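You operate a simulated robot arm through the tools that you are given. There is no shell and no other tool.

The job below is to be done with a simulated robot arm. You get a single attempt, and the scene is never put back.

TASK
Put things in order on the top of the wooden table. At the end: the blue ball stands on top of the yellow light meter; the green ball stands where the blue ball stood; the teal shock sensor from the top of the wooden table stands where the green ball stood; the seed jar (marked "SEEDS") is in the silver tin bowl; whatever was shut is shut again. Leave all else as you found it, and nothing knocked over.

Only the result counts: the job must be done as asked and must still hold three seconds after the hand-in. Knocking over, shifting, dropping, spilling or breaking anything else fails it.

THE ROBOT
A 7-joint arm with a two-finger parallel gripper, fixed in place. Base frame: the origin is at the foot of the arm, x ahead of it, y to its left, z up; the work surface is at about z = 0. Units: m, rad, N and s.
With the tool pointing down near the work surface it reaches from about 0.22 to 0.58 m from the base axis. Its first joint turns from -1.152 to 1.152 rad. Payload 2.5 kg.
Tool frame: the origin (TCP) lies between the finger pads and is the grasp point; the fingertips stand 0.023 m ahead of it; z points along the fingers, y is the line along which they close. Largest opening 0.094 m; finger width 0.038, thickness 0.01; the body of the gripper, 0.054 by 0.096 m, starts 0.039 m behind the TCP.
Orientation is that of the tool frame in the base frame, as [roll, pitch, yaw] about the fixed x, y, z axes, in that order (R = Rz(yaw) Ry(pitch) Rx(roll)). With the fingers straight down and closing along the base's y, the tool's x points along the base's -x, its y along +y and its z along -z.

THE INTERFACE
- The arm moves only by the tool jog_arm. Its argument "moves" is a list of rows, each an object of numbers (a shift or turn left out is 0, a gripper value left out holds the last): "x", "y", "z": the shift along the base's x, y, z in units of 25 mm (1.0 is 25 mm); "rx", "ry", "rz": the turn, a rotation vector about the base's x, y, z in units of 8 degrees (1.0 is 8 degrees); "gripper": the gripper command, from -1 (fully open) to 1 (shut), values between in proportion. In form: [{"x": .., "y": .., "z": .., "rx": .., "ry": .., "rz": .., "gripper": ..}, ...]. A call has 1 to 20 rows; each row shifts and turns the commanded pose from where the row before left it. A call with a number of a shift or a turn outside -1 to 1 is refused whole. Rows are played at 5 a second. More than 0.05 m and 0.15 rad between two rows, or a gripper value outside its range, and nothing of the call is played. A pose out of reach is approached as far as the arm can. The call stops where the force on the tool passes 40 N (or 10 N more than at its start, if that is more) or the arm is blocked; 0.2 s more then pass. Each finger travels about 0.108 m/s and halts on what it meets, pressing with about 30 N; the grip force reading is that of the motor and also rises with nothing between the fingers. The clock runs only during rows and for 0.2 s after the last one: add rows that do not move to give the fingers time. The reply holds the time, the measured pose of the TCP, the force on the tool along the base axes, the opening and the grip force, in the units named above and with some noise, with the torque about the TCP (base axes, N m) and any sound that the robot's microphone picked up.
- Cameras (640 x 400 px; columns grow to the right, rows downward): "scene" is fixed at [0.1041, -0.4037, 0.5303]; the picture's right is [0.92, -0.40, 0.00], its down [-0.27, -0.63, -0.73] and it looks along [0.29, 0.67, -0.69] (base axes); focal length 219 px, centre (320, 200). "wrist" rides on the gripper at [0.086, 0.016, -0.074] in the tool frame; the picture's right is [-0.18, 0.98, 0.00], its down [-0.58, -0.11, -0.81] and it looks along [-0.79, -0.15, 0.59] (tool axes); focal length 243 px, centre (320, 200). There is no depth. A picture from a camera that has moved, and an enlarged one, comes with that camera's place and axes in the base frame and with its lens.
- get_image(camera): a new picture of that camera. The clock stands still meanwhile.
- zoom(camera, box): a new picture of the part [left, top, right, bottom] of that camera's present view, enlarged. The clock stands still meanwhile.
- job_done(): hands the job in; it is judged then, once.

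Places have to be worked out from the pictures, the camera data and where the tool is seen. Open the gripper and draw the arm clear of the work before you hand the job in, unless the task says otherwise.

The tools are called after "Request:" as name(argument=value, ...) on one line, values as JSON. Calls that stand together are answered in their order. jog_arm: Moves the arm, as the interface text tells. Its arguments: {"type":"object","properties":{"moves":{"type":"array","items":{"type":"object","properties":{"x":{"type":"number"},"y":{"type":"number"},"z":{"type":"number"},"rx":{"type":"number"},"ry":{"type":"number"},"rz":{"type":"number"},"gripper":{"type":"number"}}}}},"required":["moves"]} The other tools are called the same way: get_image (camera) takes a picture; zoom (camera, box) takes an enlarged picture of a part of a camera's view; job_done () hands the job in.

At the start:

```text
clock: 0.0
eef_pos: [0.3748, -0.0261, 0.3488]
tcp_rot: [3.141, 0.0, -3.141]
contact_force: [0.5, -0.5, 0.9]
torque: [-0.01, 0.02, 0.0]
grip_width: 0.0942
finger_force: 0.0
```

scene: 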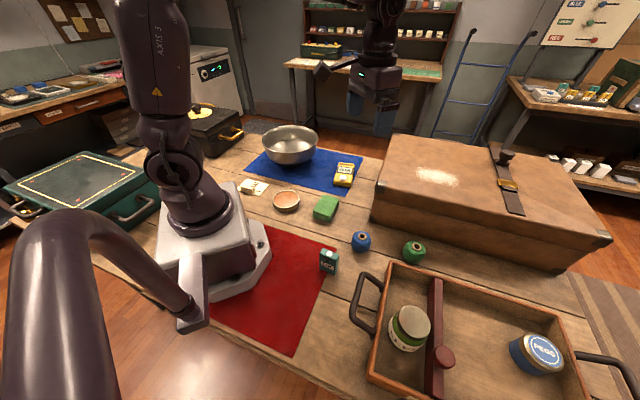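
wrist: 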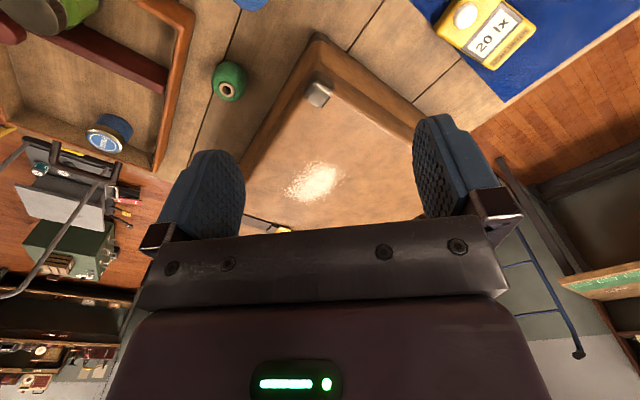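

I begin by looking closely at the scene; the table shows a tray with jars, balls, a teal sensor, a yellow meter, and a bowl. I zoom in on several regions.

Request:
zoom(camera="scene", box=[220, 110, 460, 290])

Request:
zoom(camera="scene", box=[320, 230, 640, 400])

Request:
zoom(camera="scene", box=[360, 100, 640, 280])

Request:
zoom(camera="scene", box=[0, 80, 260, 260])

Request:
get_image(camera="wrist")

```text
2.22 times, centred on (340, 200) of scene
camera zoom: at [0.1041, -0.4037, 0.5303], right [0.92, -0.4, 0.0], down [-0.27, -0.63, -0.73], along [0.29, 0.67, -0.69], focal length 487 px, centre (276, 200)
```

zoom: 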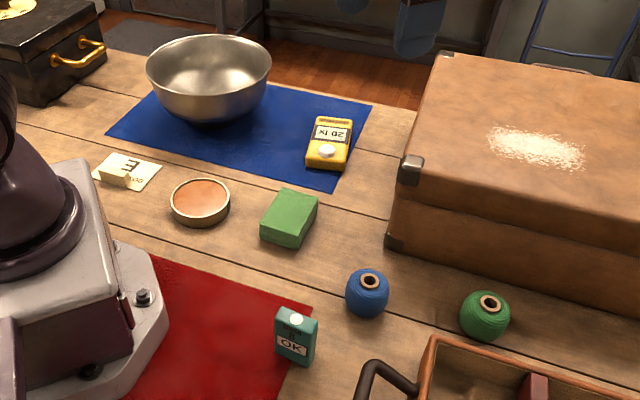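

```text
2.00 times, centred on (480, 315) of scene
camera zoom: at [0.1041, -0.4037, 0.5303], right [0.92, -0.4, 0.0], down [-0.27, -0.63, -0.73], along [0.29, 0.67, -0.69], focal length 439 px, centre (0, -30)
```

zoom: 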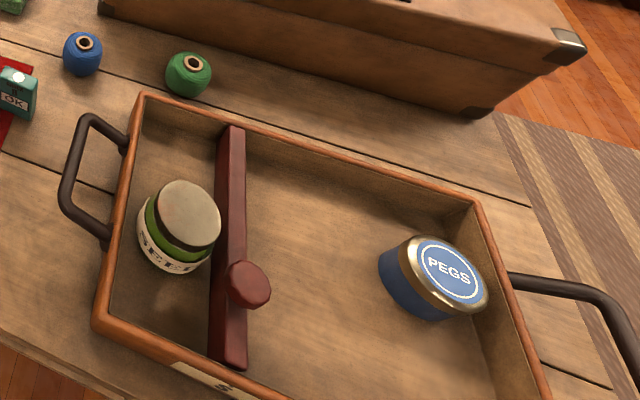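

```text
2.22 times, centred on (500, 190) of scene
camera zoom: at [0.1041, -0.4037, 0.5303], right [0.92, -0.4, 0.0], down [-0.27, -0.63, -0.73], along [0.29, 0.67, -0.69], focal length 487 px, centre (-80, 222)
```

zoom: 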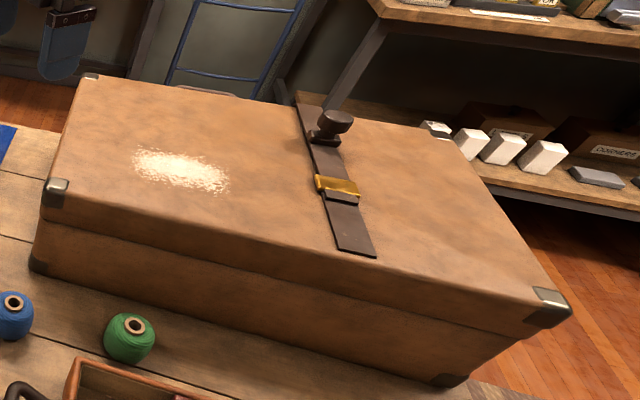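

```text
2.22 times, centred on (130, 170) of scene
camera zoom: at [0.1041, -0.4037, 0.5303], right [0.92, -0.4, 0.0], down [-0.27, -0.63, -0.73], along [0.29, 0.67, -0.69], focal length 487 px, centre (742, 267)
```

zoom: 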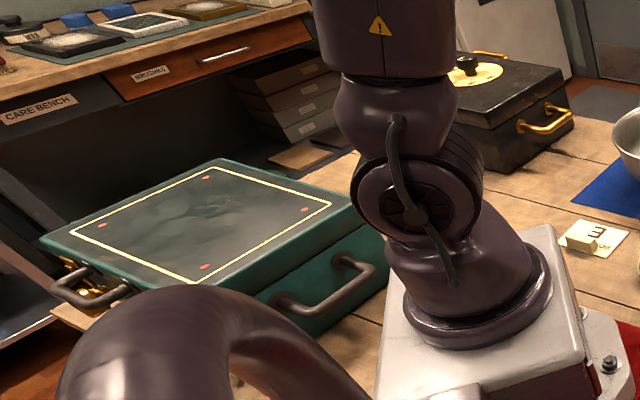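

```text
taken
camera wrist: at [0.2871, -0.011, 0.4232], right [0.18, 0.98, 0.0], down [0.58, -0.11, 0.81], along [0.79, -0.15, -0.59], focal length 243 px, centre (320, 200)
```

wrist: 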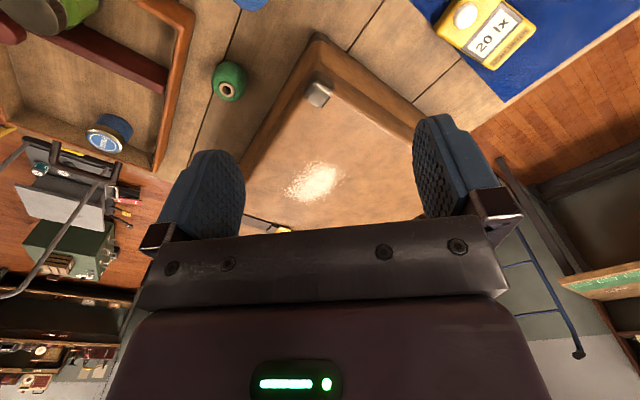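

Zoom appears to re-render sharply, so I zoom tightly on each object of interest from both cameras to learn the shapes and markings.

Request:
zoom(camera="scene", box=[312, 148, 376, 188])

Request:
zoom(camera="scene", box=[336, 220, 448, 290])

Request:
zoom(camera="scene", box=[296, 236, 360, 276])

Request:
zoom(camera="scene", box=[350, 290, 478, 370])

Request:
zoom(camera="scene", box=[240, 110, 368, 190])

Request:
zoom(camera="wrist", box=[420, 0, 548, 80])

```text
10.00 times, centred on (344, 168) of scene
camera zoom: at [0.1041, -0.4037, 0.5303], right [0.92, -0.4, 0.0], down [-0.27, -0.63, -0.73], along [0.29, 0.67, -0.69], focal length 2193 px, centre (80, 520)
```

zoom: 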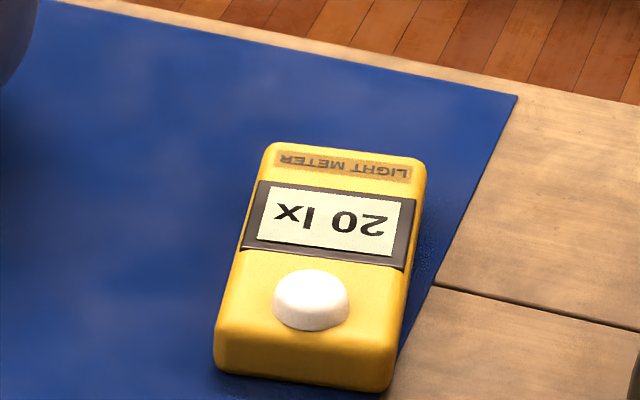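

```text
5.71 times, centred on (392, 255) of scene
camera zoom: at [0.1041, -0.4037, 0.5303], right [0.92, -0.4, 0.0], down [-0.27, -0.63, -0.73], along [0.29, 0.67, -0.69], focal length 1253 px, centre (-91, -114)
```

zoom: 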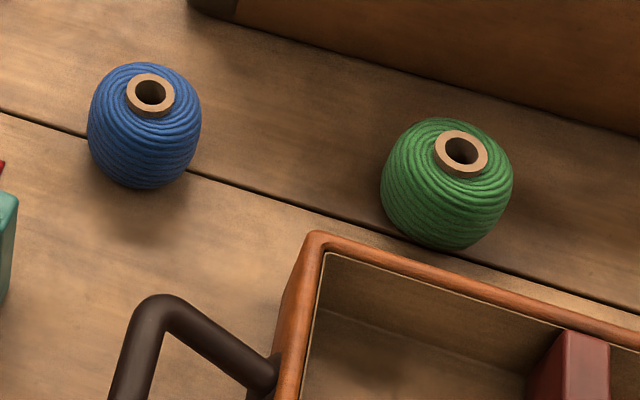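

```text
10.00 times, centred on (328, 256) of scene
camera zoom: at [0.1041, -0.4037, 0.5303], right [0.92, -0.4, 0.0], down [-0.27, -0.63, -0.73], along [0.29, 0.67, -0.69], focal length 2193 px, centre (240, -360)
```

zoom: 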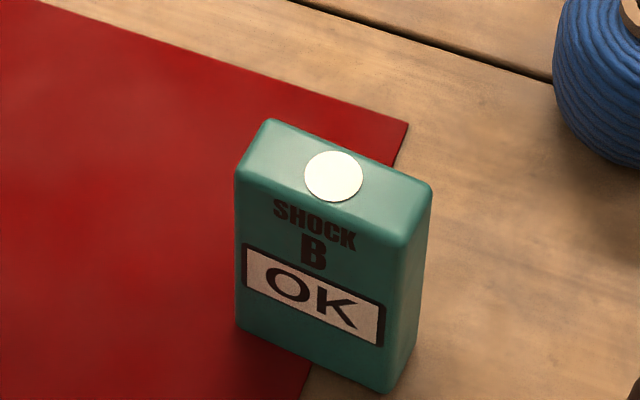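

```text
5.00 times, centred on (414, 330) of scene
camera zoom: at [0.1041, -0.4037, 0.5303], right [0.92, -0.4, 0.0], down [-0.27, -0.63, -0.73], along [0.29, 0.67, -0.69], focal length 1096 px, centre (-150, -450)
```

zoom: 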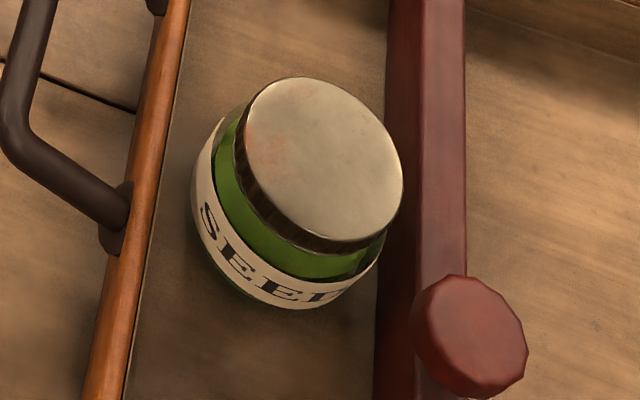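

```text
5.00 times, centred on (304, 150) of scene
camera zoom: at [0.1041, -0.4037, 0.5303], right [0.92, -0.4, 0.0], down [-0.27, -0.63, -0.73], along [0.29, 0.67, -0.69], focal length 1096 px, centre (400, 450)
```

zoom: 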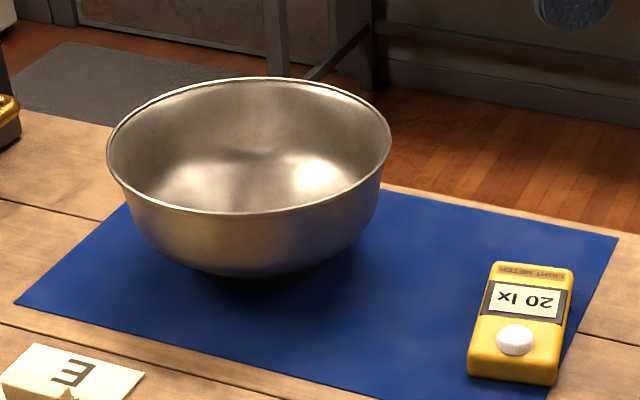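

```text
5.00 times, centred on (484, 40) of wrist
camera zoom: at [0.2871, -0.011, 0.4232], right [0.18, 0.98, 0.0], down [0.58, -0.11, 0.81], along [0.79, -0.15, -0.59], focal length 1213 px, centre (-500, 1000)
```

zoom: 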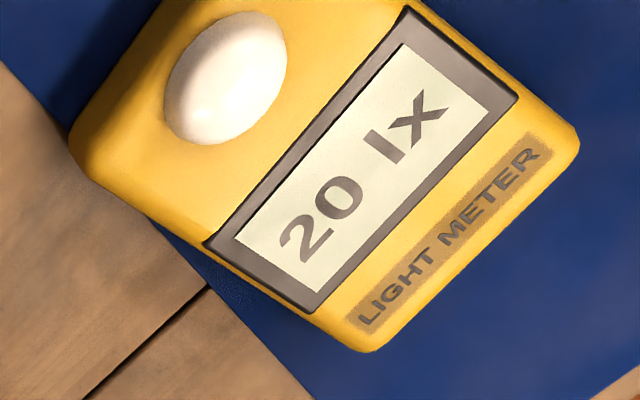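

The meter lies flat with a display face (top ~z 0.02) and a dome near one end; blue ball ≈ (0.354,-0.117), green ≈ (0.465,-0.202), sensor ≈ (0.242,-0.142), seed jar ≈ (0.32,-0.346), bowl ≈ (0.33,0.44). I turn the tool +45° (closing along the corridor between tray and case) and move above the blue ball at z≈0.2 to look.

Request:
jog_arm(moves=[{"x": -0.12, "y": -0.52, "z": -0.85, "rz": 0.9375, "gripper": -1}, {"x": -0.12, "y": -0.52, "z": -0.85, "rz": 0.9375}, {"x": -0.12, "y": -0.52, "z": -0.85, "rz": 0.9375}, {"x": -0.12, "y": -0.52, "z": -0.85, "rz": 0.9375}, {"x": -0.12, "y": -0.52, "z": -0.85, "rz": 0.9375}, {"x": -0.12, "y": -0.52, "z": -0.85, "rz": 0.9375}, {"x": -0.13, "y": -0.51, "z": -0.85}, {}, {}])

Request:
get_image(camera="wrist")

Request:
get_image(camera="scene")

```text
clock: 2.0
eef_pos: [0.353, -0.1193, 0.1988]
tcp_rot: [-3.141, 0.0, -2.357]
contact_force: [-0.4, 0.3, -0.1]
torque: [0.07, -0.02, 0.01]
grip_width: 0.0936
finger_force: 0.1
```

```text
taken
camera wrist: at [0.2798, -0.1688, 0.2744], right [-0.57, 0.82, 0.0], down [0.49, 0.33, 0.81], along [0.67, 0.46, -0.59], focal length 243 px, centre (320, 200)
```

wrist: 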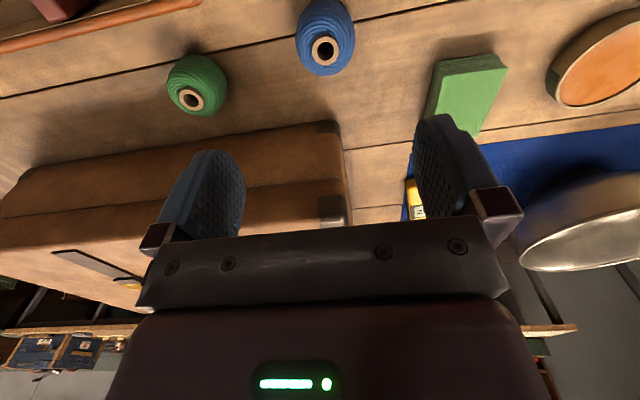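

```text
taken
```

scene: 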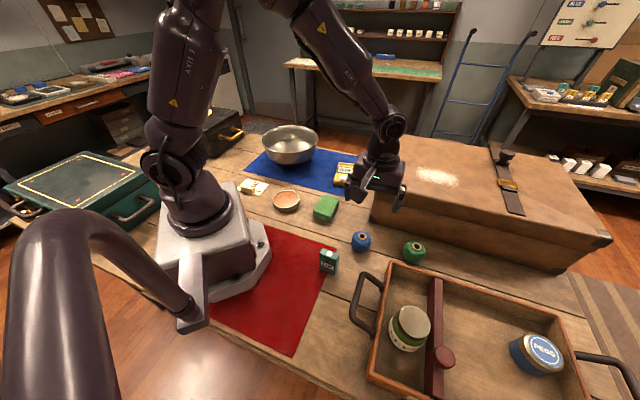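

The gripper is about above the blue ball. I zoom the wrist view to fix both balls' positions precisely.

Request:
zoom(camera="wrist", box=[264, 0, 392, 80])

Request:
zoom(camera="wrist", box=[132, 45, 260, 125])

Request:
zoom(camera="scene", box=[320, 130, 448, 260])

```text
5.00 times, centred on (328, 40) of wrist
camera zoom: at [0.2798, -0.1688, 0.2744], right [-0.57, 0.82, 0.0], down [0.49, 0.33, 0.81], along [0.67, 0.46, -0.59], focal length 1213 px, centre (280, 1000)
```

zoom: 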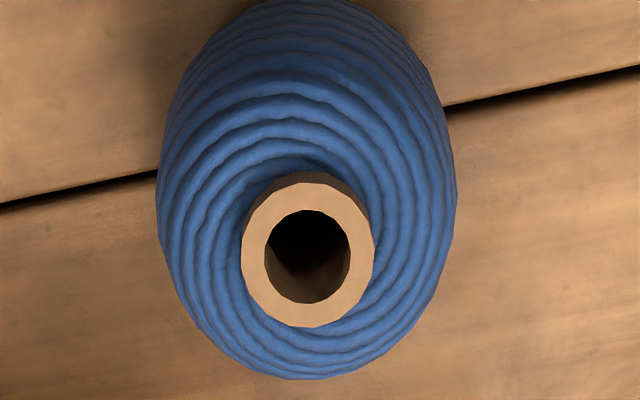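

```text
5.00 times, centred on (196, 85) of wrist
camera zoom: at [0.2798, -0.1688, 0.2744], right [-0.57, 0.82, 0.0], down [0.49, 0.33, 0.81], along [0.67, 0.46, -0.59], focal length 1213 px, centre (940, 775)
```

zoom: 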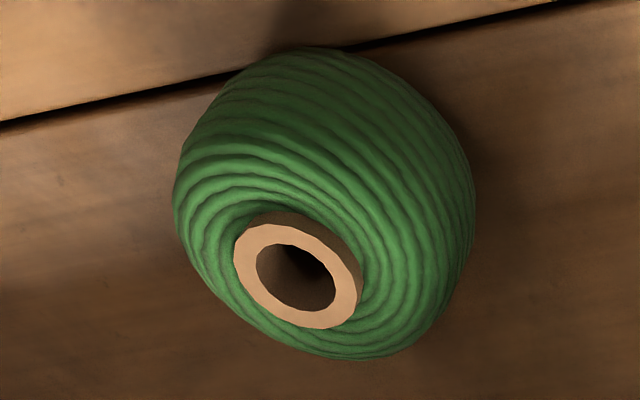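

```text
3.08 times, centred on (384, 195) of scene
camera zoom: at [0.1041, -0.4037, 0.5303], right [0.92, -0.4, 0.0], down [-0.27, -0.63, -0.73], along [0.29, 0.67, -0.69], focal length 675 px, centre (123, 215)
```

zoom: 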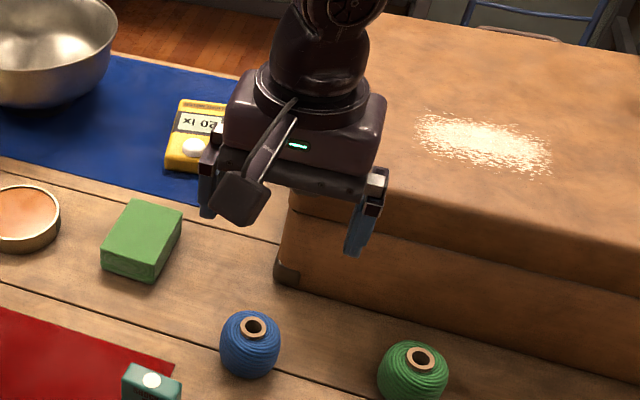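

Blue ball resolves to about (0.353,-0.115), top at z≈0.05. I shift +5 mm in y, descend to z≈0.085 first and check the centring.

Request:
jog_arm(moves=[{"y": 0.18, "z": -0.9}, {"z": -0.9}, {"z": -0.9}, {"z": -0.9}, {"z": -0.95}, {}])

Request:
get_image(camera="wrist")

Request:
zoom(camera="scene", box=[300, 160, 444, 280])

```text
clock: 3.4
eef_pos: [0.3535, -0.1137, 0.0857]
tcp_rot: [-3.141, 0.001, -2.355]
contact_force: [-0.2, -1.0, -1.1]
torque: [0.03, -0.03, 0.02]
grip_width: 0.094
finger_force: 0.0
```

```text
taken
camera wrist: at [0.28, -0.1638, 0.1597], right [-0.56, 0.83, 0.0], down [0.49, 0.33, 0.81], along [0.67, 0.46, -0.59], focal length 243 px, centre (320, 200)
```

wrist: 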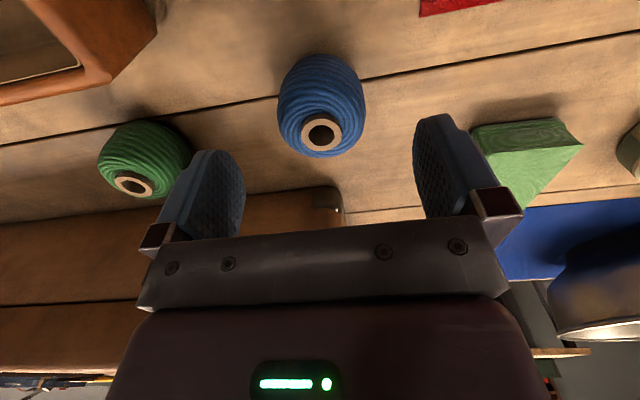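

```text
3.33 times, centred on (372, 220) of scene
camera zoom: at [0.1041, -0.4037, 0.5303], right [0.92, -0.4, 0.0], down [-0.27, -0.63, -0.73], along [0.29, 0.67, -0.69], focal length 731 px, centre (147, 133)
```

zoom: 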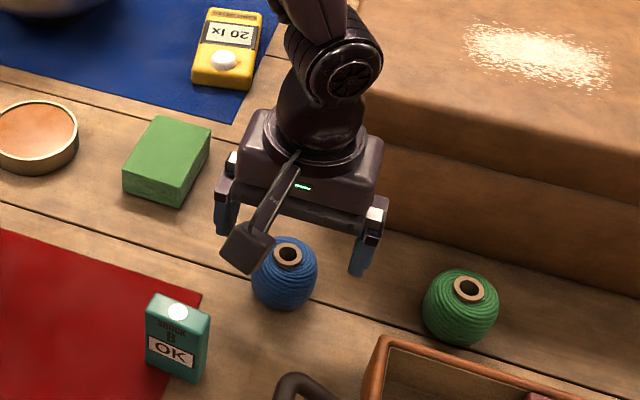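

The ball is centred between the fingers (ring at column 321, row 135, matching the TCP axis prediction), so the blue ball stands at ≈ (0.3535,-0.1137). I descend to z≈0.029 and close gently.

Request:
jog_arm(moves=[{"z": -0.8}, {"z": -0.8}, {"z": -0.67}, {}, {"gripper": 0.0}, {"gripper": 0.3}, {"gripper": 1}, {}, {}])

Request:
get_image(camera="wrist")

```text
clock: 5.4
eef_pos: [0.3528, -0.114, 0.0286]
tcp_rot: [-3.141, -0.001, -2.356]
contact_force: [0.3, 0.3, -0.4]
torque: [0.0, 0.02, -0.01]
grip_width: 0.0526
finger_force: 30.4
```

```text
taken
camera wrist: at [0.2796, -0.1632, 0.103], right [-0.56, 0.83, 0.0], down [0.49, 0.33, 0.81], along [0.67, 0.46, -0.59], focal length 243 px, centre (320, 200)
```

wrist: 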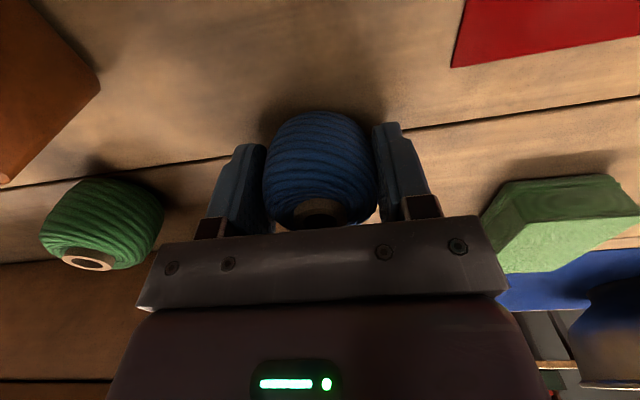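

Blue ball gripped at width 0.0526 with the TCP 0.0286 above its base. I lift straight up to z≈0.2 and then carry it to above the light meter.

Request:
jog_arm(moves=[{"z": 0.4}, {"z": 0.9}, {"z": 1}, {"z": 1}, {"z": 1}, {"z": 1}, {"z": 1}, {"z": 0.6}, {}])

Request:
jog_arm(moves=[{"x": 0.2, "y": 0.5}, {"x": 0.36, "y": 0.95}, {"x": 0.36, "y": 0.95}, {"x": 0.36, "y": 0.95}, {"x": 0.36, "y": 0.95}, {"x": 0.36, "y": 0.95}, {"x": 0.36, "y": 0.95}, {"x": 0.36, "y": 0.95}, {"x": 0.36, "y": 0.95}, {"x": 0.36, "y": 0.95}, {"x": 0.36, "y": 0.95}, {"x": 0.36, "y": 0.95}, {"x": 0.36, "y": 0.95}, {"x": 0.26, "y": 0.94}, {}, {}])

Request:
get_image(camera="wrist")

Request:
get_image(camera="scene")

```text
clock: 7.4
eef_pos: [0.3524, -0.1152, 0.202]
tcp_rot: [3.142, -0.001, -2.356]
contact_force: [0.0, 0.1, -0.1]
torque: [0.0, 0.03, -0.03]
grip_width: 0.0527
finger_force: 30.3
```

```text
clock: 10.8
eef_pos: [0.4732, 0.2079, 0.2045]
tcp_rot: [3.14, -0.001, -2.357]
contact_force: [-0.3, 0.4, -0.7]
torque: [0.03, -0.03, -0.03]
grip_width: 0.0531
finger_force: 29.5
```

```text
taken
camera wrist: at [0.3993, 0.1587, 0.2785], right [-0.56, 0.83, 0.0], down [0.49, 0.33, 0.81], along [0.67, 0.46, -0.59], focal length 243 px, centre (320, 200)
```

wrist: 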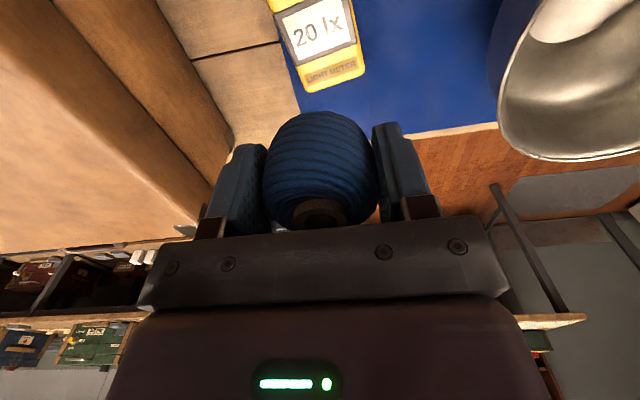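

```text
taken
```

scene: 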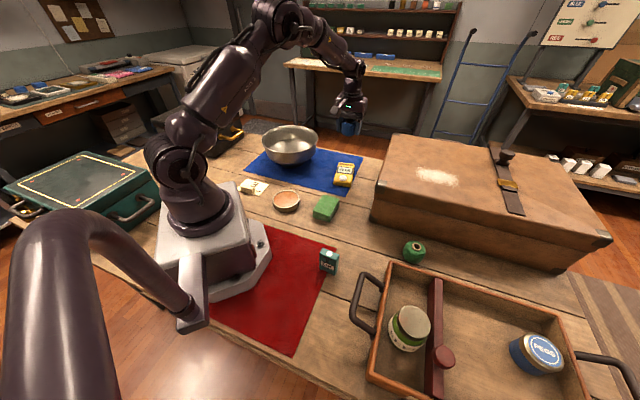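

The point straight below the TCP (col 320, row ~30) falls on the display centre. I zoom on the meter to judge its top surface.

Request:
zoom(camera="wrist", box=[240, 0, 400, 100])

Request:
zoom(camera="scene", box=[312, 90, 392, 190])

```text
4.00 times, centred on (320, 50) of wrist
camera zoom: at [0.3993, 0.1587, 0.2785], right [-0.56, 0.83, 0.0], down [0.49, 0.33, 0.81], along [0.67, 0.46, -0.59], focal length 970 px, centre (320, 800)
```

zoom: 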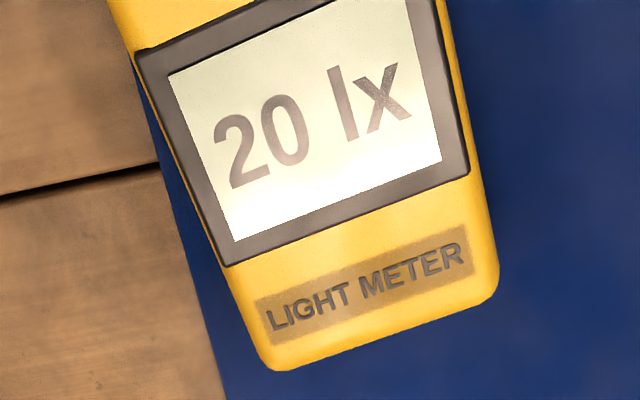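

```text
4.00 times, centred on (352, 140) of scene
camera zoom: at [0.1041, -0.4037, 0.5303], right [0.92, -0.4, 0.0], down [-0.27, -0.63, -0.73], along [0.29, 0.67, -0.69], focal length 877 px, centre (192, 440)
```

zoom: 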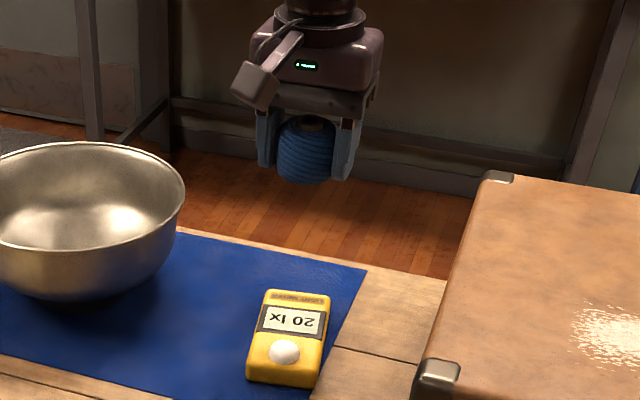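

The display is flat and centred under the ball. I lower to z≈0.068 (ball base ≈0.04) and look before the final approach.

Request:
jog_arm(moves=[{"z": -0.7}, {"z": -1}, {"z": -1}, {"z": -1}, {"z": -1}, {"z": -0.5}, {"z": -0.25}, {}, {}])

Request:
zoom(camera="scene", box=[312, 130, 376, 190])

Request:
get_image(camera="wrist")

```text
clock: 12.8
eef_pos: [0.473, 0.2074, 0.0663]
tcp_rot: [3.14, -0.002, -2.356]
contact_force: [-0.3, -0.8, 0.0]
torque: [0.0, -0.01, 0.03]
grip_width: 0.0526
finger_force: 30.0
```

```text
6.67 times, centred on (344, 160) of scene
camera zoom: at [0.1041, -0.4037, 0.5303], right [0.92, -0.4, 0.0], down [-0.27, -0.63, -0.73], along [0.29, 0.67, -0.69], focal length 1462 px, centre (160, 467)
```

zoom: 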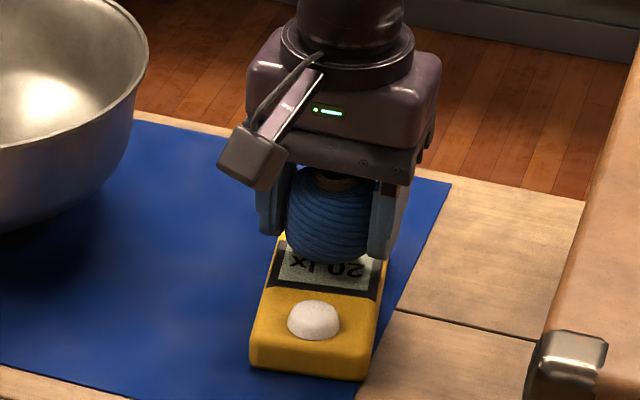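

```text
taken
camera wrist: at [0.4, 0.1586, 0.1406], right [-0.56, 0.83, 0.0], down [0.49, 0.33, 0.81], along [0.67, 0.46, -0.59], focal length 243 px, centre (320, 200)
```

wrist: 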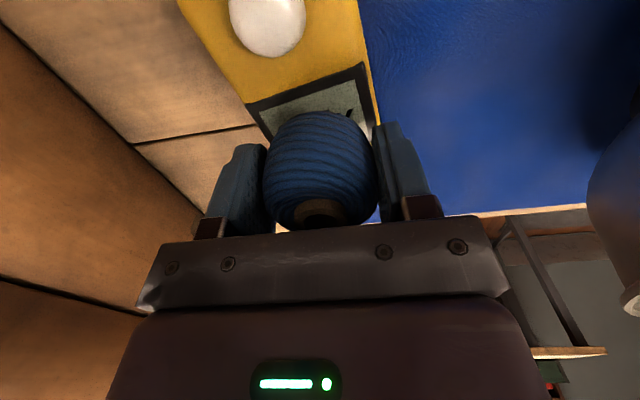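

Still clear by about 17 mm; I lower another ~12 mm then check force.

Request:
jog_arm(moves=[{"z": -0.2}, {"z": -0.2}, {"z": -0.1}, {}])

Request:
zoom(camera="scene", box=[328, 145, 368, 185])

```text
clock: 13.8
eef_pos: [0.4722, 0.2075, 0.0545]
tcp_rot: [-3.141, 0.001, -2.356]
contact_force: [-4.2, -2.2, 11.3]
torque: [-0.03, 0.12, 0.01]
grip_width: 0.0529
finger_force: 30.3
```

```text
10.00 times, centred on (348, 165) of scene
camera zoom: at [0.104, -0.4038, 0.5303], right [0.92, -0.4, 0.0], down [-0.27, -0.63, -0.73], along [0.29, 0.67, -0.69], focal length 2193 px, centre (40, 550)
```

zoom: 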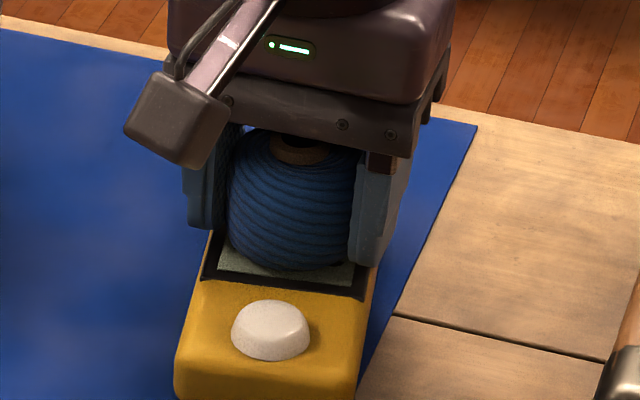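

Contact already: 11 N up, with a few N sideways, so the meter top is at about z≈0.026. I back off ~1 mm to relieve load before releasing.

Request:
jog_arm(moves=[{"z": 0.04}, {}, {}])

Request:
zoom(camera="wrist", box=[200, 0, 440, 150])

```text
clock: 14.6
eef_pos: [0.4719, 0.2078, 0.055]
tcp_rot: [3.141, 0.0, -2.357]
contact_force: [0.5, -0.5, 1.7]
torque: [0.0, -0.06, 0.03]
grip_width: 0.0529
finger_force: 29.6
```

```text
2.67 times, centred on (320, 75) of wrist
camera zoom: at [0.3998, 0.1584, 0.1287], right [-0.56, 0.83, 0.0], down [0.49, 0.33, 0.81], along [0.67, 0.46, -0.59], focal length 647 px, centre (320, 533)
```

zoom: 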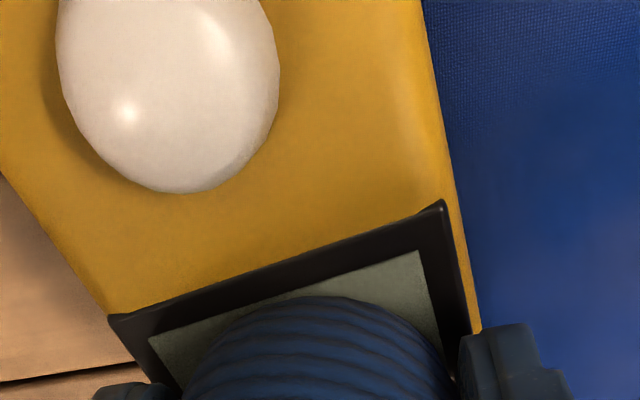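

Load is now ~2 N, light contact. I open the fingers gradually.

Request:
jog_arm(moves=[{"gripper": -0.15}, {"gripper": -0.2}, {"gripper": -0.3}, {"gripper": -0.5}, {"gripper": -0.8}, {"gripper": -1}, {}, {}])

Request:
zoom(camera="scene", box=[312, 130, 376, 190])

Request:
get_image(camera="wrist")

```text
clock: 16.4
eef_pos: [0.4731, 0.2087, 0.0538]
tcp_rot: [-3.14, 0.0, -2.356]
contact_force: [0.0, 0.3, -0.3]
torque: [-0.02, 0.0, -0.01]
grip_width: 0.094
finger_force: 0.1
```

```text
6.67 times, centred on (344, 160) of scene
camera zoom: at [0.1041, -0.4037, 0.5303], right [0.92, -0.4, 0.0], down [-0.27, -0.63, -0.73], along [0.29, 0.67, -0.69], focal length 1462 px, centre (160, 467)
```

zoom: 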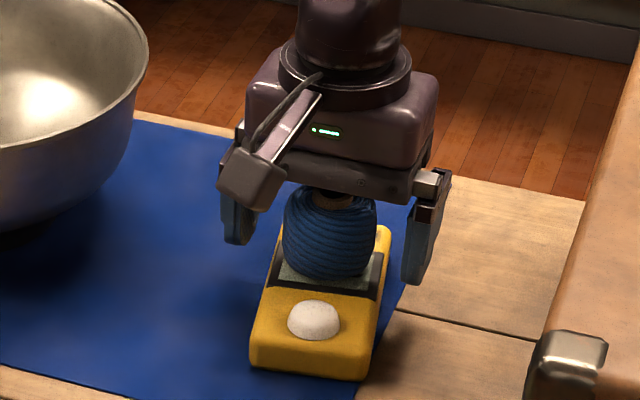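

```text
taken
camera wrist: at [0.3998, 0.1584, 0.1288], right [-0.56, 0.83, 0.0], down [0.49, 0.33, 0.81], along [0.67, 0.46, -0.59], focal length 243 px, centre (320, 200)
```

wrist: 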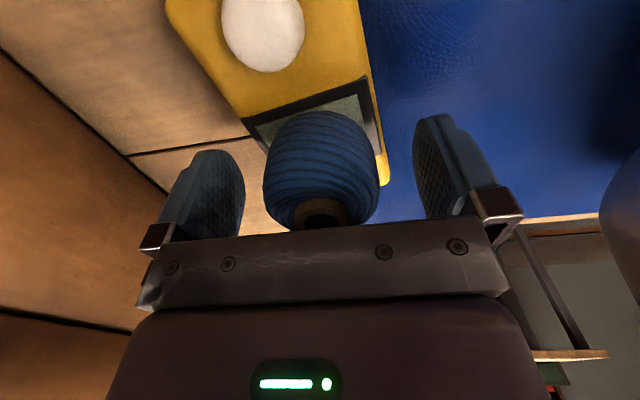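

The ball stands freely on the display. I rise straight up to z≈0.25, then cross over to above the green ball.

Request:
jog_arm(moves=[{"z": 0.3}, {"z": 0.6}, {"z": 1}, {"z": 1}, {"z": 1}, {"z": 1}, {"z": 1}, {"z": 1}, {"z": 0.9}, {}])

Request:
jog_arm(moves=[{"y": -0.6}, {"y": -1}, {"y": -1}, {"y": -1}, {"y": -1}, {"y": -1}, {"y": -1}, {"y": -1}, {"y": -1}, {"y": -1}, {"y": -1}, {"y": -1}, {"y": -1}, {"y": -1}, {"y": -1}, {"y": -1, "x": -0.17}, {"y": -0.7, "x": -0.17}, {}, {}])

Request:
get_image(camera="wrist")

Request:
zoom(camera="scene", box=[220, 110, 460, 290])

```text
clock: 18.6
eef_pos: [0.4741, 0.2092, 0.2495]
tcp_rot: [-3.142, 0.0, -2.357]
contact_force: [0.1, 0.2, 0.9]
torque: [0.0, 0.04, -0.03]
grip_width: 0.0938
finger_force: 0.0
```

```text
clock: 22.6
eef_pos: [0.4636, -0.1997, 0.2478]
tcp_rot: [3.141, 0.0, -2.359]
contact_force: [0.2, 0.6, 0.2]
torque: [0.0, -0.02, -0.03]
grip_width: 0.094
finger_force: 0.0
```

```text
taken
camera wrist: at [0.3915, -0.2488, 0.3232], right [-0.56, 0.83, 0.0], down [0.49, 0.33, 0.81], along [0.67, 0.46, -0.59], focal length 243 px, centre (320, 200)
```

wrist: 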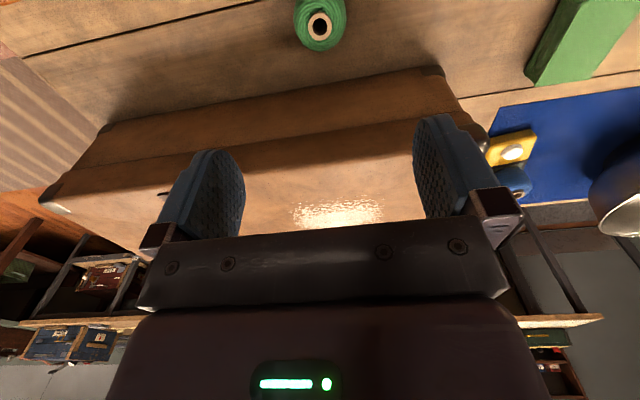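

```text
2.22 times, centred on (340, 200) of scene
camera zoom: at [0.1041, -0.4037, 0.5303], right [0.92, -0.4, 0.0], down [-0.27, -0.63, -0.73], along [0.29, 0.67, -0.69], focal length 487 px, centre (276, 200)
```

zoom: 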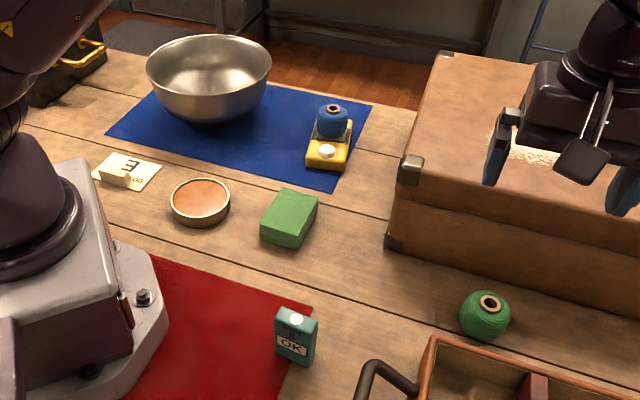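

Blue ball stands well on the meter; the green ball's ring sits at (320,26), as predicted for right below the TCP. I descend to z≈0.11 and check clearances to the tray and case.

Request:
jog_arm(moves=[{"z": -1}, {"z": -1}, {"z": -1}, {"z": -1}, {"z": -1}, {"z": -0.5}, {}, {}])

Request:
get_image(camera="wrist")

Request:
zoom(camera="scene", box=[350, 180, 510, 300])

Request:
zoom(camera="wrist", box=[240, 20, 400, 120])

```text
clock: 24.4
eef_pos: [0.4629, -0.2004, 0.1131]
tcp_rot: [3.141, 0.0, -2.356]
contact_force: [0.5, -0.1, -0.4]
torque: [-0.02, 0.02, 0.0]
grip_width: 0.094
finger_force: 0.0
```

```text
taken
camera wrist: at [0.3909, -0.2496, 0.1871], right [-0.56, 0.83, 0.0], down [0.49, 0.33, 0.81], along [0.67, 0.46, -0.59], focal length 243 px, centre (320, 200)
```

wrist: 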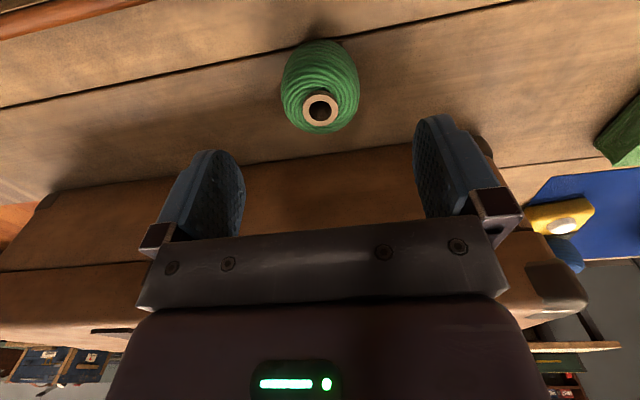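

```text
3.33 times, centred on (430, 240) of scene
camera zoom: at [0.1041, -0.4037, 0.5303], right [0.92, -0.4, 0.0], down [-0.27, -0.63, -0.73], along [0.29, 0.67, -0.69], focal length 731 px, centre (-47, 67)
```

zoom: 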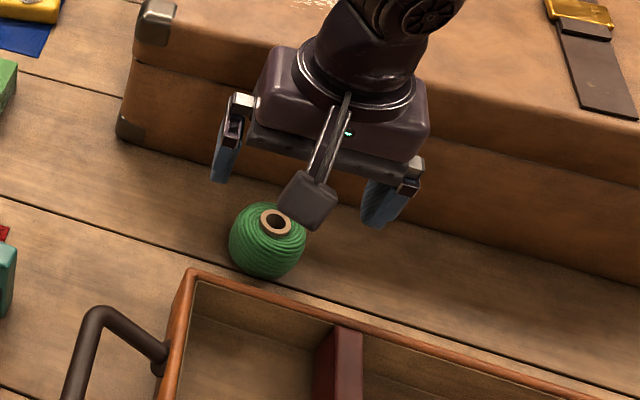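

```text
4.00 times, centred on (320, 70) of wrist
camera zoom: at [0.3909, -0.2496, 0.1871], right [-0.56, 0.83, 0.0], down [0.49, 0.33, 0.81], along [0.67, 0.46, -0.59], focal length 970 px, centre (320, 720)
```

zoom: 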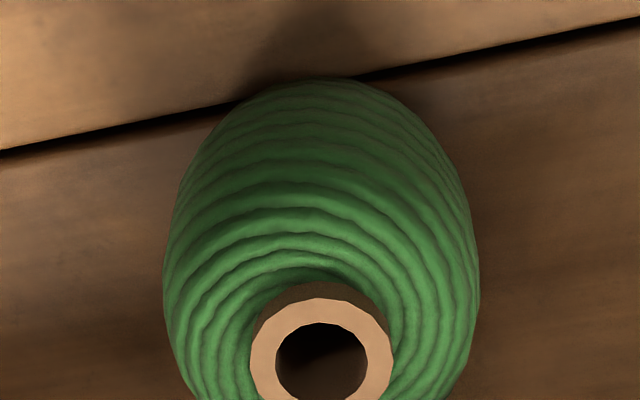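

Centred (ring row matches a 0.055-tall ball on the TCP axis); the tray rim is ≈0.056 high so the wrist camera box clears it. I descend to z≈0.030 and grip.

Request:
jog_arm(moves=[{"z": -0.8}, {"z": -0.8}, {"z": -0.8}, {"z": -0.6}, {"z": -0.3}, {}, {"gripper": -0.4}, {"gripper": -0.1}, {"gripper": 1}, {}, {}])

Request:
get_image(camera="wrist")

```text
clock: 26.8
eef_pos: [0.4636, -0.1999, 0.0285]
tcp_rot: [-3.141, 0.001, -2.358]
contact_force: [0.6, -0.5, -0.8]
torque: [0.0, 0.0, 0.01]
grip_width: 0.0523
finger_force: 30.3
```

```text
taken
camera wrist: at [0.3906, -0.2491, 0.103], right [-0.56, 0.83, 0.0], down [0.49, 0.33, 0.81], along [0.67, 0.46, -0.59], focal length 243 px, centre (320, 200)
```

wrist: 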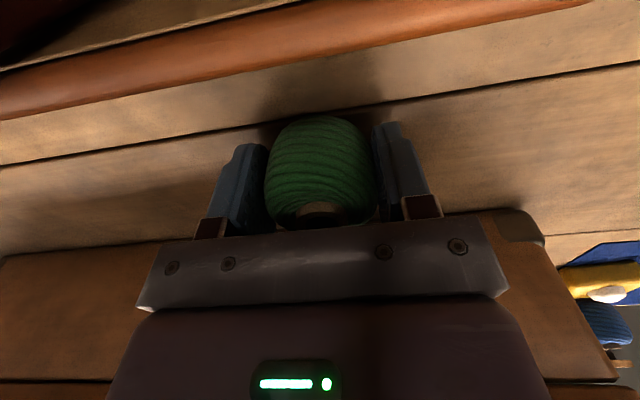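

Green ball gripped (TCP (0.4636,-0.1999,0.0285)); I lift to z≈0.15, carry it to above the blue ball's former spot (0.353,-0.114), and check.

Request:
jog_arm(moves=[{"z": 0.4}, {"z": 0.9}, {"z": 1}, {"z": 1}, {"z": 1}, {"z": 0.6}, {"x": -0.4, "y": 0.3}, {"x": -0.8, "y": 0.62}, {"x": -0.8, "y": 0.62}, {"x": -0.8, "y": 0.62}, {"x": -0.8, "y": 0.62}, {"x": -0.6, "y": 0.48}, {"x": -0.22, "y": 0.18}, {}, {}])

Request:
jog_arm(moves=[{}])

```text
clock: 30.0
eef_pos: [0.3518, -0.1136, 0.1529]
tcp_rot: [-3.141, -0.001, -2.356]
contact_force: [0.6, -0.1, -0.7]
torque: [-0.02, 0.04, 0.0]
grip_width: 0.0527
finger_force: 29.7
```

```text
clock: 30.4
eef_pos: [0.3524, -0.1141, 0.1525]
tcp_rot: [3.141, 0.0, -2.356]
contact_force: [-0.4, 0.6, -0.4]
torque: [0.04, 0.01, 0.01]
grip_width: 0.0524
finger_force: 30.0
```

On station at about (0.352,-0.114). I lower to z≈0.033 then ease down the last millimetres.

Request:
jog_arm(moves=[{"x": 0.03, "z": -0.7}, {"z": -1}, {"z": -1}, {"z": -1}, {"z": -0.7}, {"z": -0.3}, {}, {}])

Request:
zoom(camera="scene", box=[310, 190, 410, 270])

```text
clock: 32.2
eef_pos: [0.3533, -0.112, 0.0343]
tcp_rot: [3.142, 0.0, -2.356]
contact_force: [-1.0, 0.1, -0.6]
torque: [0.01, -0.03, -0.04]
grip_width: 0.0523
finger_force: 29.8
```

```text
5.00 times, centred on (360, 230) of scene
camera zoom: at [0.1041, -0.4037, 0.5303], right [0.92, -0.4, 0.0], down [-0.27, -0.63, -0.73], along [0.29, 0.67, -0.69], focal length 1096 px, centre (120, 50)
```

zoom: 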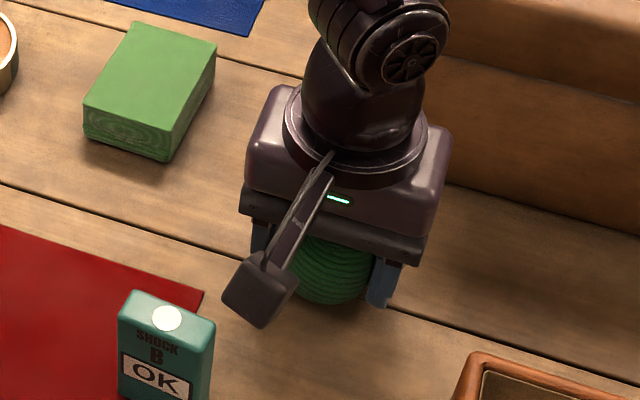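

Still ~5 mm up; I lower ~4.5 mm more in small steps and read the force.

Request:
jog_arm(moves=[{"z": -0.08}, {"z": -0.06}, {"z": -0.04}, {}, {}])

```text
clock: 33.4
eef_pos: [0.3541, -0.1137, 0.0293]
tcp_rot: [3.139, -0.001, -2.357]
contact_force: [0.6, -0.6, -0.2]
torque: [0.0, 0.01, 0.02]
grip_width: 0.0526
finger_force: 30.0
```

No contact force yet at z≈0.0293; I lower another ~0.75 mm and read again.

Request:
jog_arm(moves=[{"z": -0.03}, {}, {}])

```text
clock: 34.2
eef_pos: [0.354, -0.1138, 0.0294]
tcp_rot: [-3.141, 0.0, -2.357]
contact_force: [0.7, 0.2, -1.1]
torque: [0.0, 0.02, -0.02]
grip_width: 0.0522
finger_force: 30.1
```

Still free; another ~0.75 mm down.

Request:
jog_arm(moves=[{"z": -0.03}, {}, {}])

```text
clock: 35.0
eef_pos: [0.3548, -0.1134, 0.0279]
tcp_rot: [3.141, 0.001, -2.356]
contact_force: [-2.1, 1.3, 7.8]
torque: [0.1, 0.07, 0.0]
grip_width: 0.0526
finger_force: 29.7
```

Contact at 7.8 N; I ease up ~0.4 mm and open the fingers gradually.

Request:
jog_arm(moves=[{"z": 0.015}, {}, {"gripper": -0.15}, {"gripper": -0.2}, {"gripper": -0.3}, {"gripper": -0.5}, {"gripper": -0.8}, {"gripper": -1}, {}, {}])

Request:
get_image(camera="wrist")

```text
clock: 37.2
eef_pos: [0.3548, -0.1132, 0.0285]
tcp_rot: [-3.141, 0.0, -2.356]
contact_force: [0.3, 0.3, 0.4]
torque: [-0.02, 0.0, 0.03]
grip_width: 0.0941
finger_force: 0.0
```

```text
taken
camera wrist: at [0.281, -0.1633, 0.1029], right [-0.56, 0.83, 0.0], down [0.49, 0.33, 0.81], along [0.67, 0.46, -0.59], focal length 243 px, centre (320, 200)
```

wrist: 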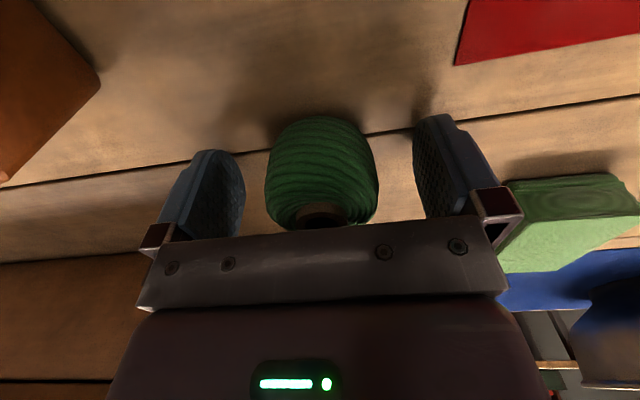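

Green ball is released and standing. I rise to z≈0.2 and compare its place with the blue ball's original pixel position.

Request:
jog_arm(moves=[{"z": 0.4}, {"z": 0.8}, {"z": 1}, {"z": 1}, {"z": 1}, {"z": 1}, {"z": 1}, {"z": 0.6}, {}, {}])

Request:
zoom(camera="scene", box=[336, 220, 448, 290])

Request:
zoom(camera="wrist", box=[264, 0, 392, 80])

Request:
get_image(camera="wrist")

```text
clock: 39.4
eef_pos: [0.3557, -0.113, 0.199]
tcp_rot: [3.142, 0.001, -2.357]
contact_force: [1.2, -0.1, -0.2]
torque: [0.04, -0.01, 0.02]
grip_width: 0.0942
finger_force: 0.0
```

```text
5.71 times, centred on (392, 255) of scene
camera zoom: at [0.1041, -0.4037, 0.5303], right [0.92, -0.4, 0.0], down [-0.27, -0.63, -0.73], along [0.29, 0.67, -0.69], focal length 1253 px, centre (-91, -114)
```

zoom: 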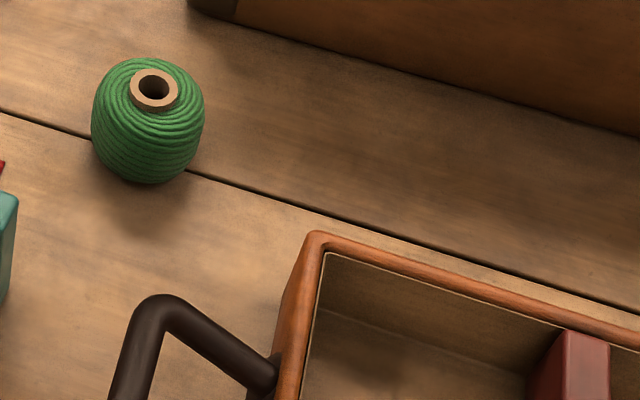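

```text
5.00 times, centred on (328, 40) of wrist
camera zoom: at [0.2823, -0.1629, 0.2743], right [-0.56, 0.83, 0.0], down [0.49, 0.33, 0.81], along [0.67, 0.46, -0.59], focal length 1213 px, centre (280, 1000)
```

zoom: 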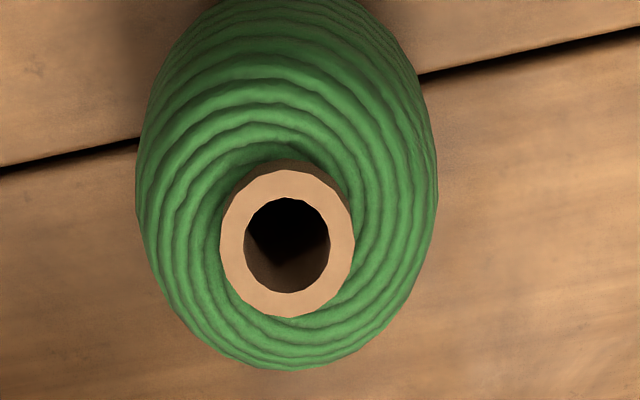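

```text
taken
camera wrist: at [0.2823, -0.1629, 0.2743], right [-0.56, 0.83, 0.0], down [0.49, 0.33, 0.81], along [0.67, 0.46, -0.59], focal length 243 px, centre (320, 200)
```

wrist: 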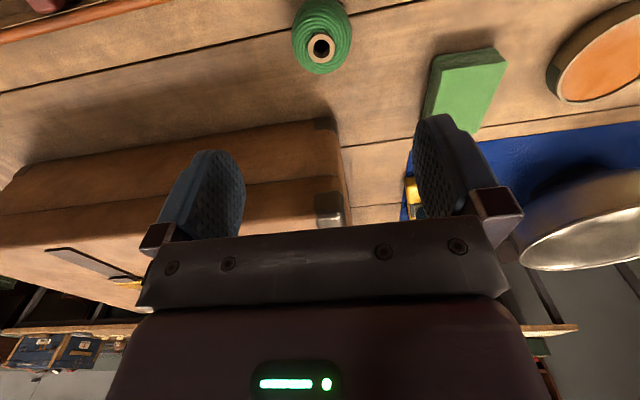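

Green ball stands within ~3 mm of the blue ball's old spot. Next I move above the teal sensor (≈(0.242,-0.139)) with a slight yaw tweak (~-3.5°) to line up with its width, and look.

Request:
jog_arm(moves=[{"x": -0.5, "y": -0.11, "rz": -0.1}, {"x": -0.9, "y": -0.2, "rz": -0.1}, {"x": -0.9, "y": -0.2, "rz": -0.1}, {"x": -0.9, "y": -0.2, "rz": -0.14}, {"x": -0.9, "y": -0.2}, {"x": -0.45, "y": -0.12}, {}, {}])

Request:
get_image(camera="wrist")

Request:
zoom(camera="wrist", box=[240, 0, 400, 100])

Request:
get_image(camera="scene")

```text
clock: 41.2
eef_pos: [0.2403, -0.14, 0.1963]
tcp_rot: [-3.14, -0.001, -2.418]
contact_force: [0.8, 0.5, -0.3]
torque: [0.02, -0.01, 0.01]
grip_width: 0.0941
finger_force: 0.0
```

```text
taken
camera wrist: at [0.1644, -0.1844, 0.2718], right [-0.51, 0.86, 0.0], down [0.51, 0.3, 0.81], along [0.69, 0.41, -0.59], focal length 243 px, centre (320, 200)
```

wrist: 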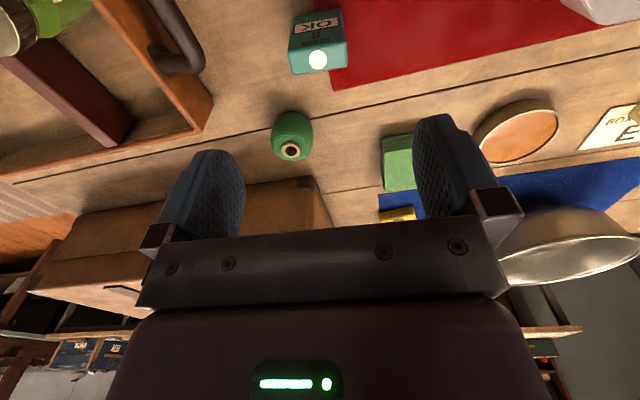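

```text
4.00 times, centred on (320, 50) of wrist
camera zoom: at [0.1644, -0.1844, 0.2718], right [-0.51, 0.86, 0.0], down [0.51, 0.3, 0.81], along [0.69, 0.41, -0.59], focal length 970 px, centre (320, 800)
```

zoom: 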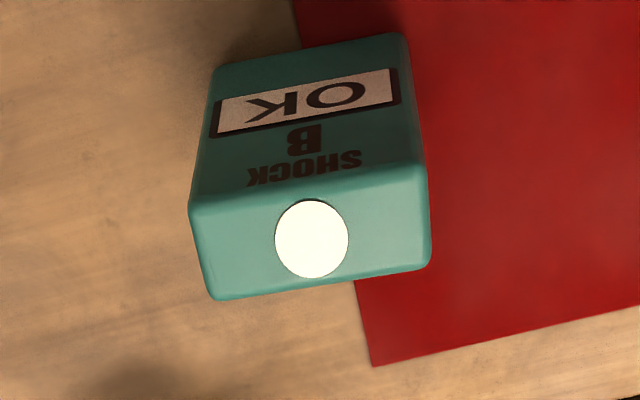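

```text
taken
```

scene: 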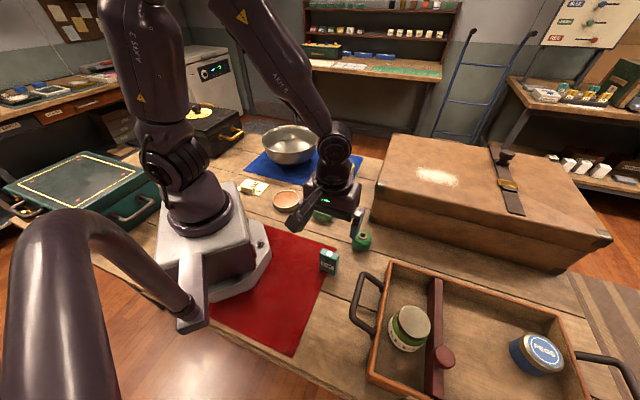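

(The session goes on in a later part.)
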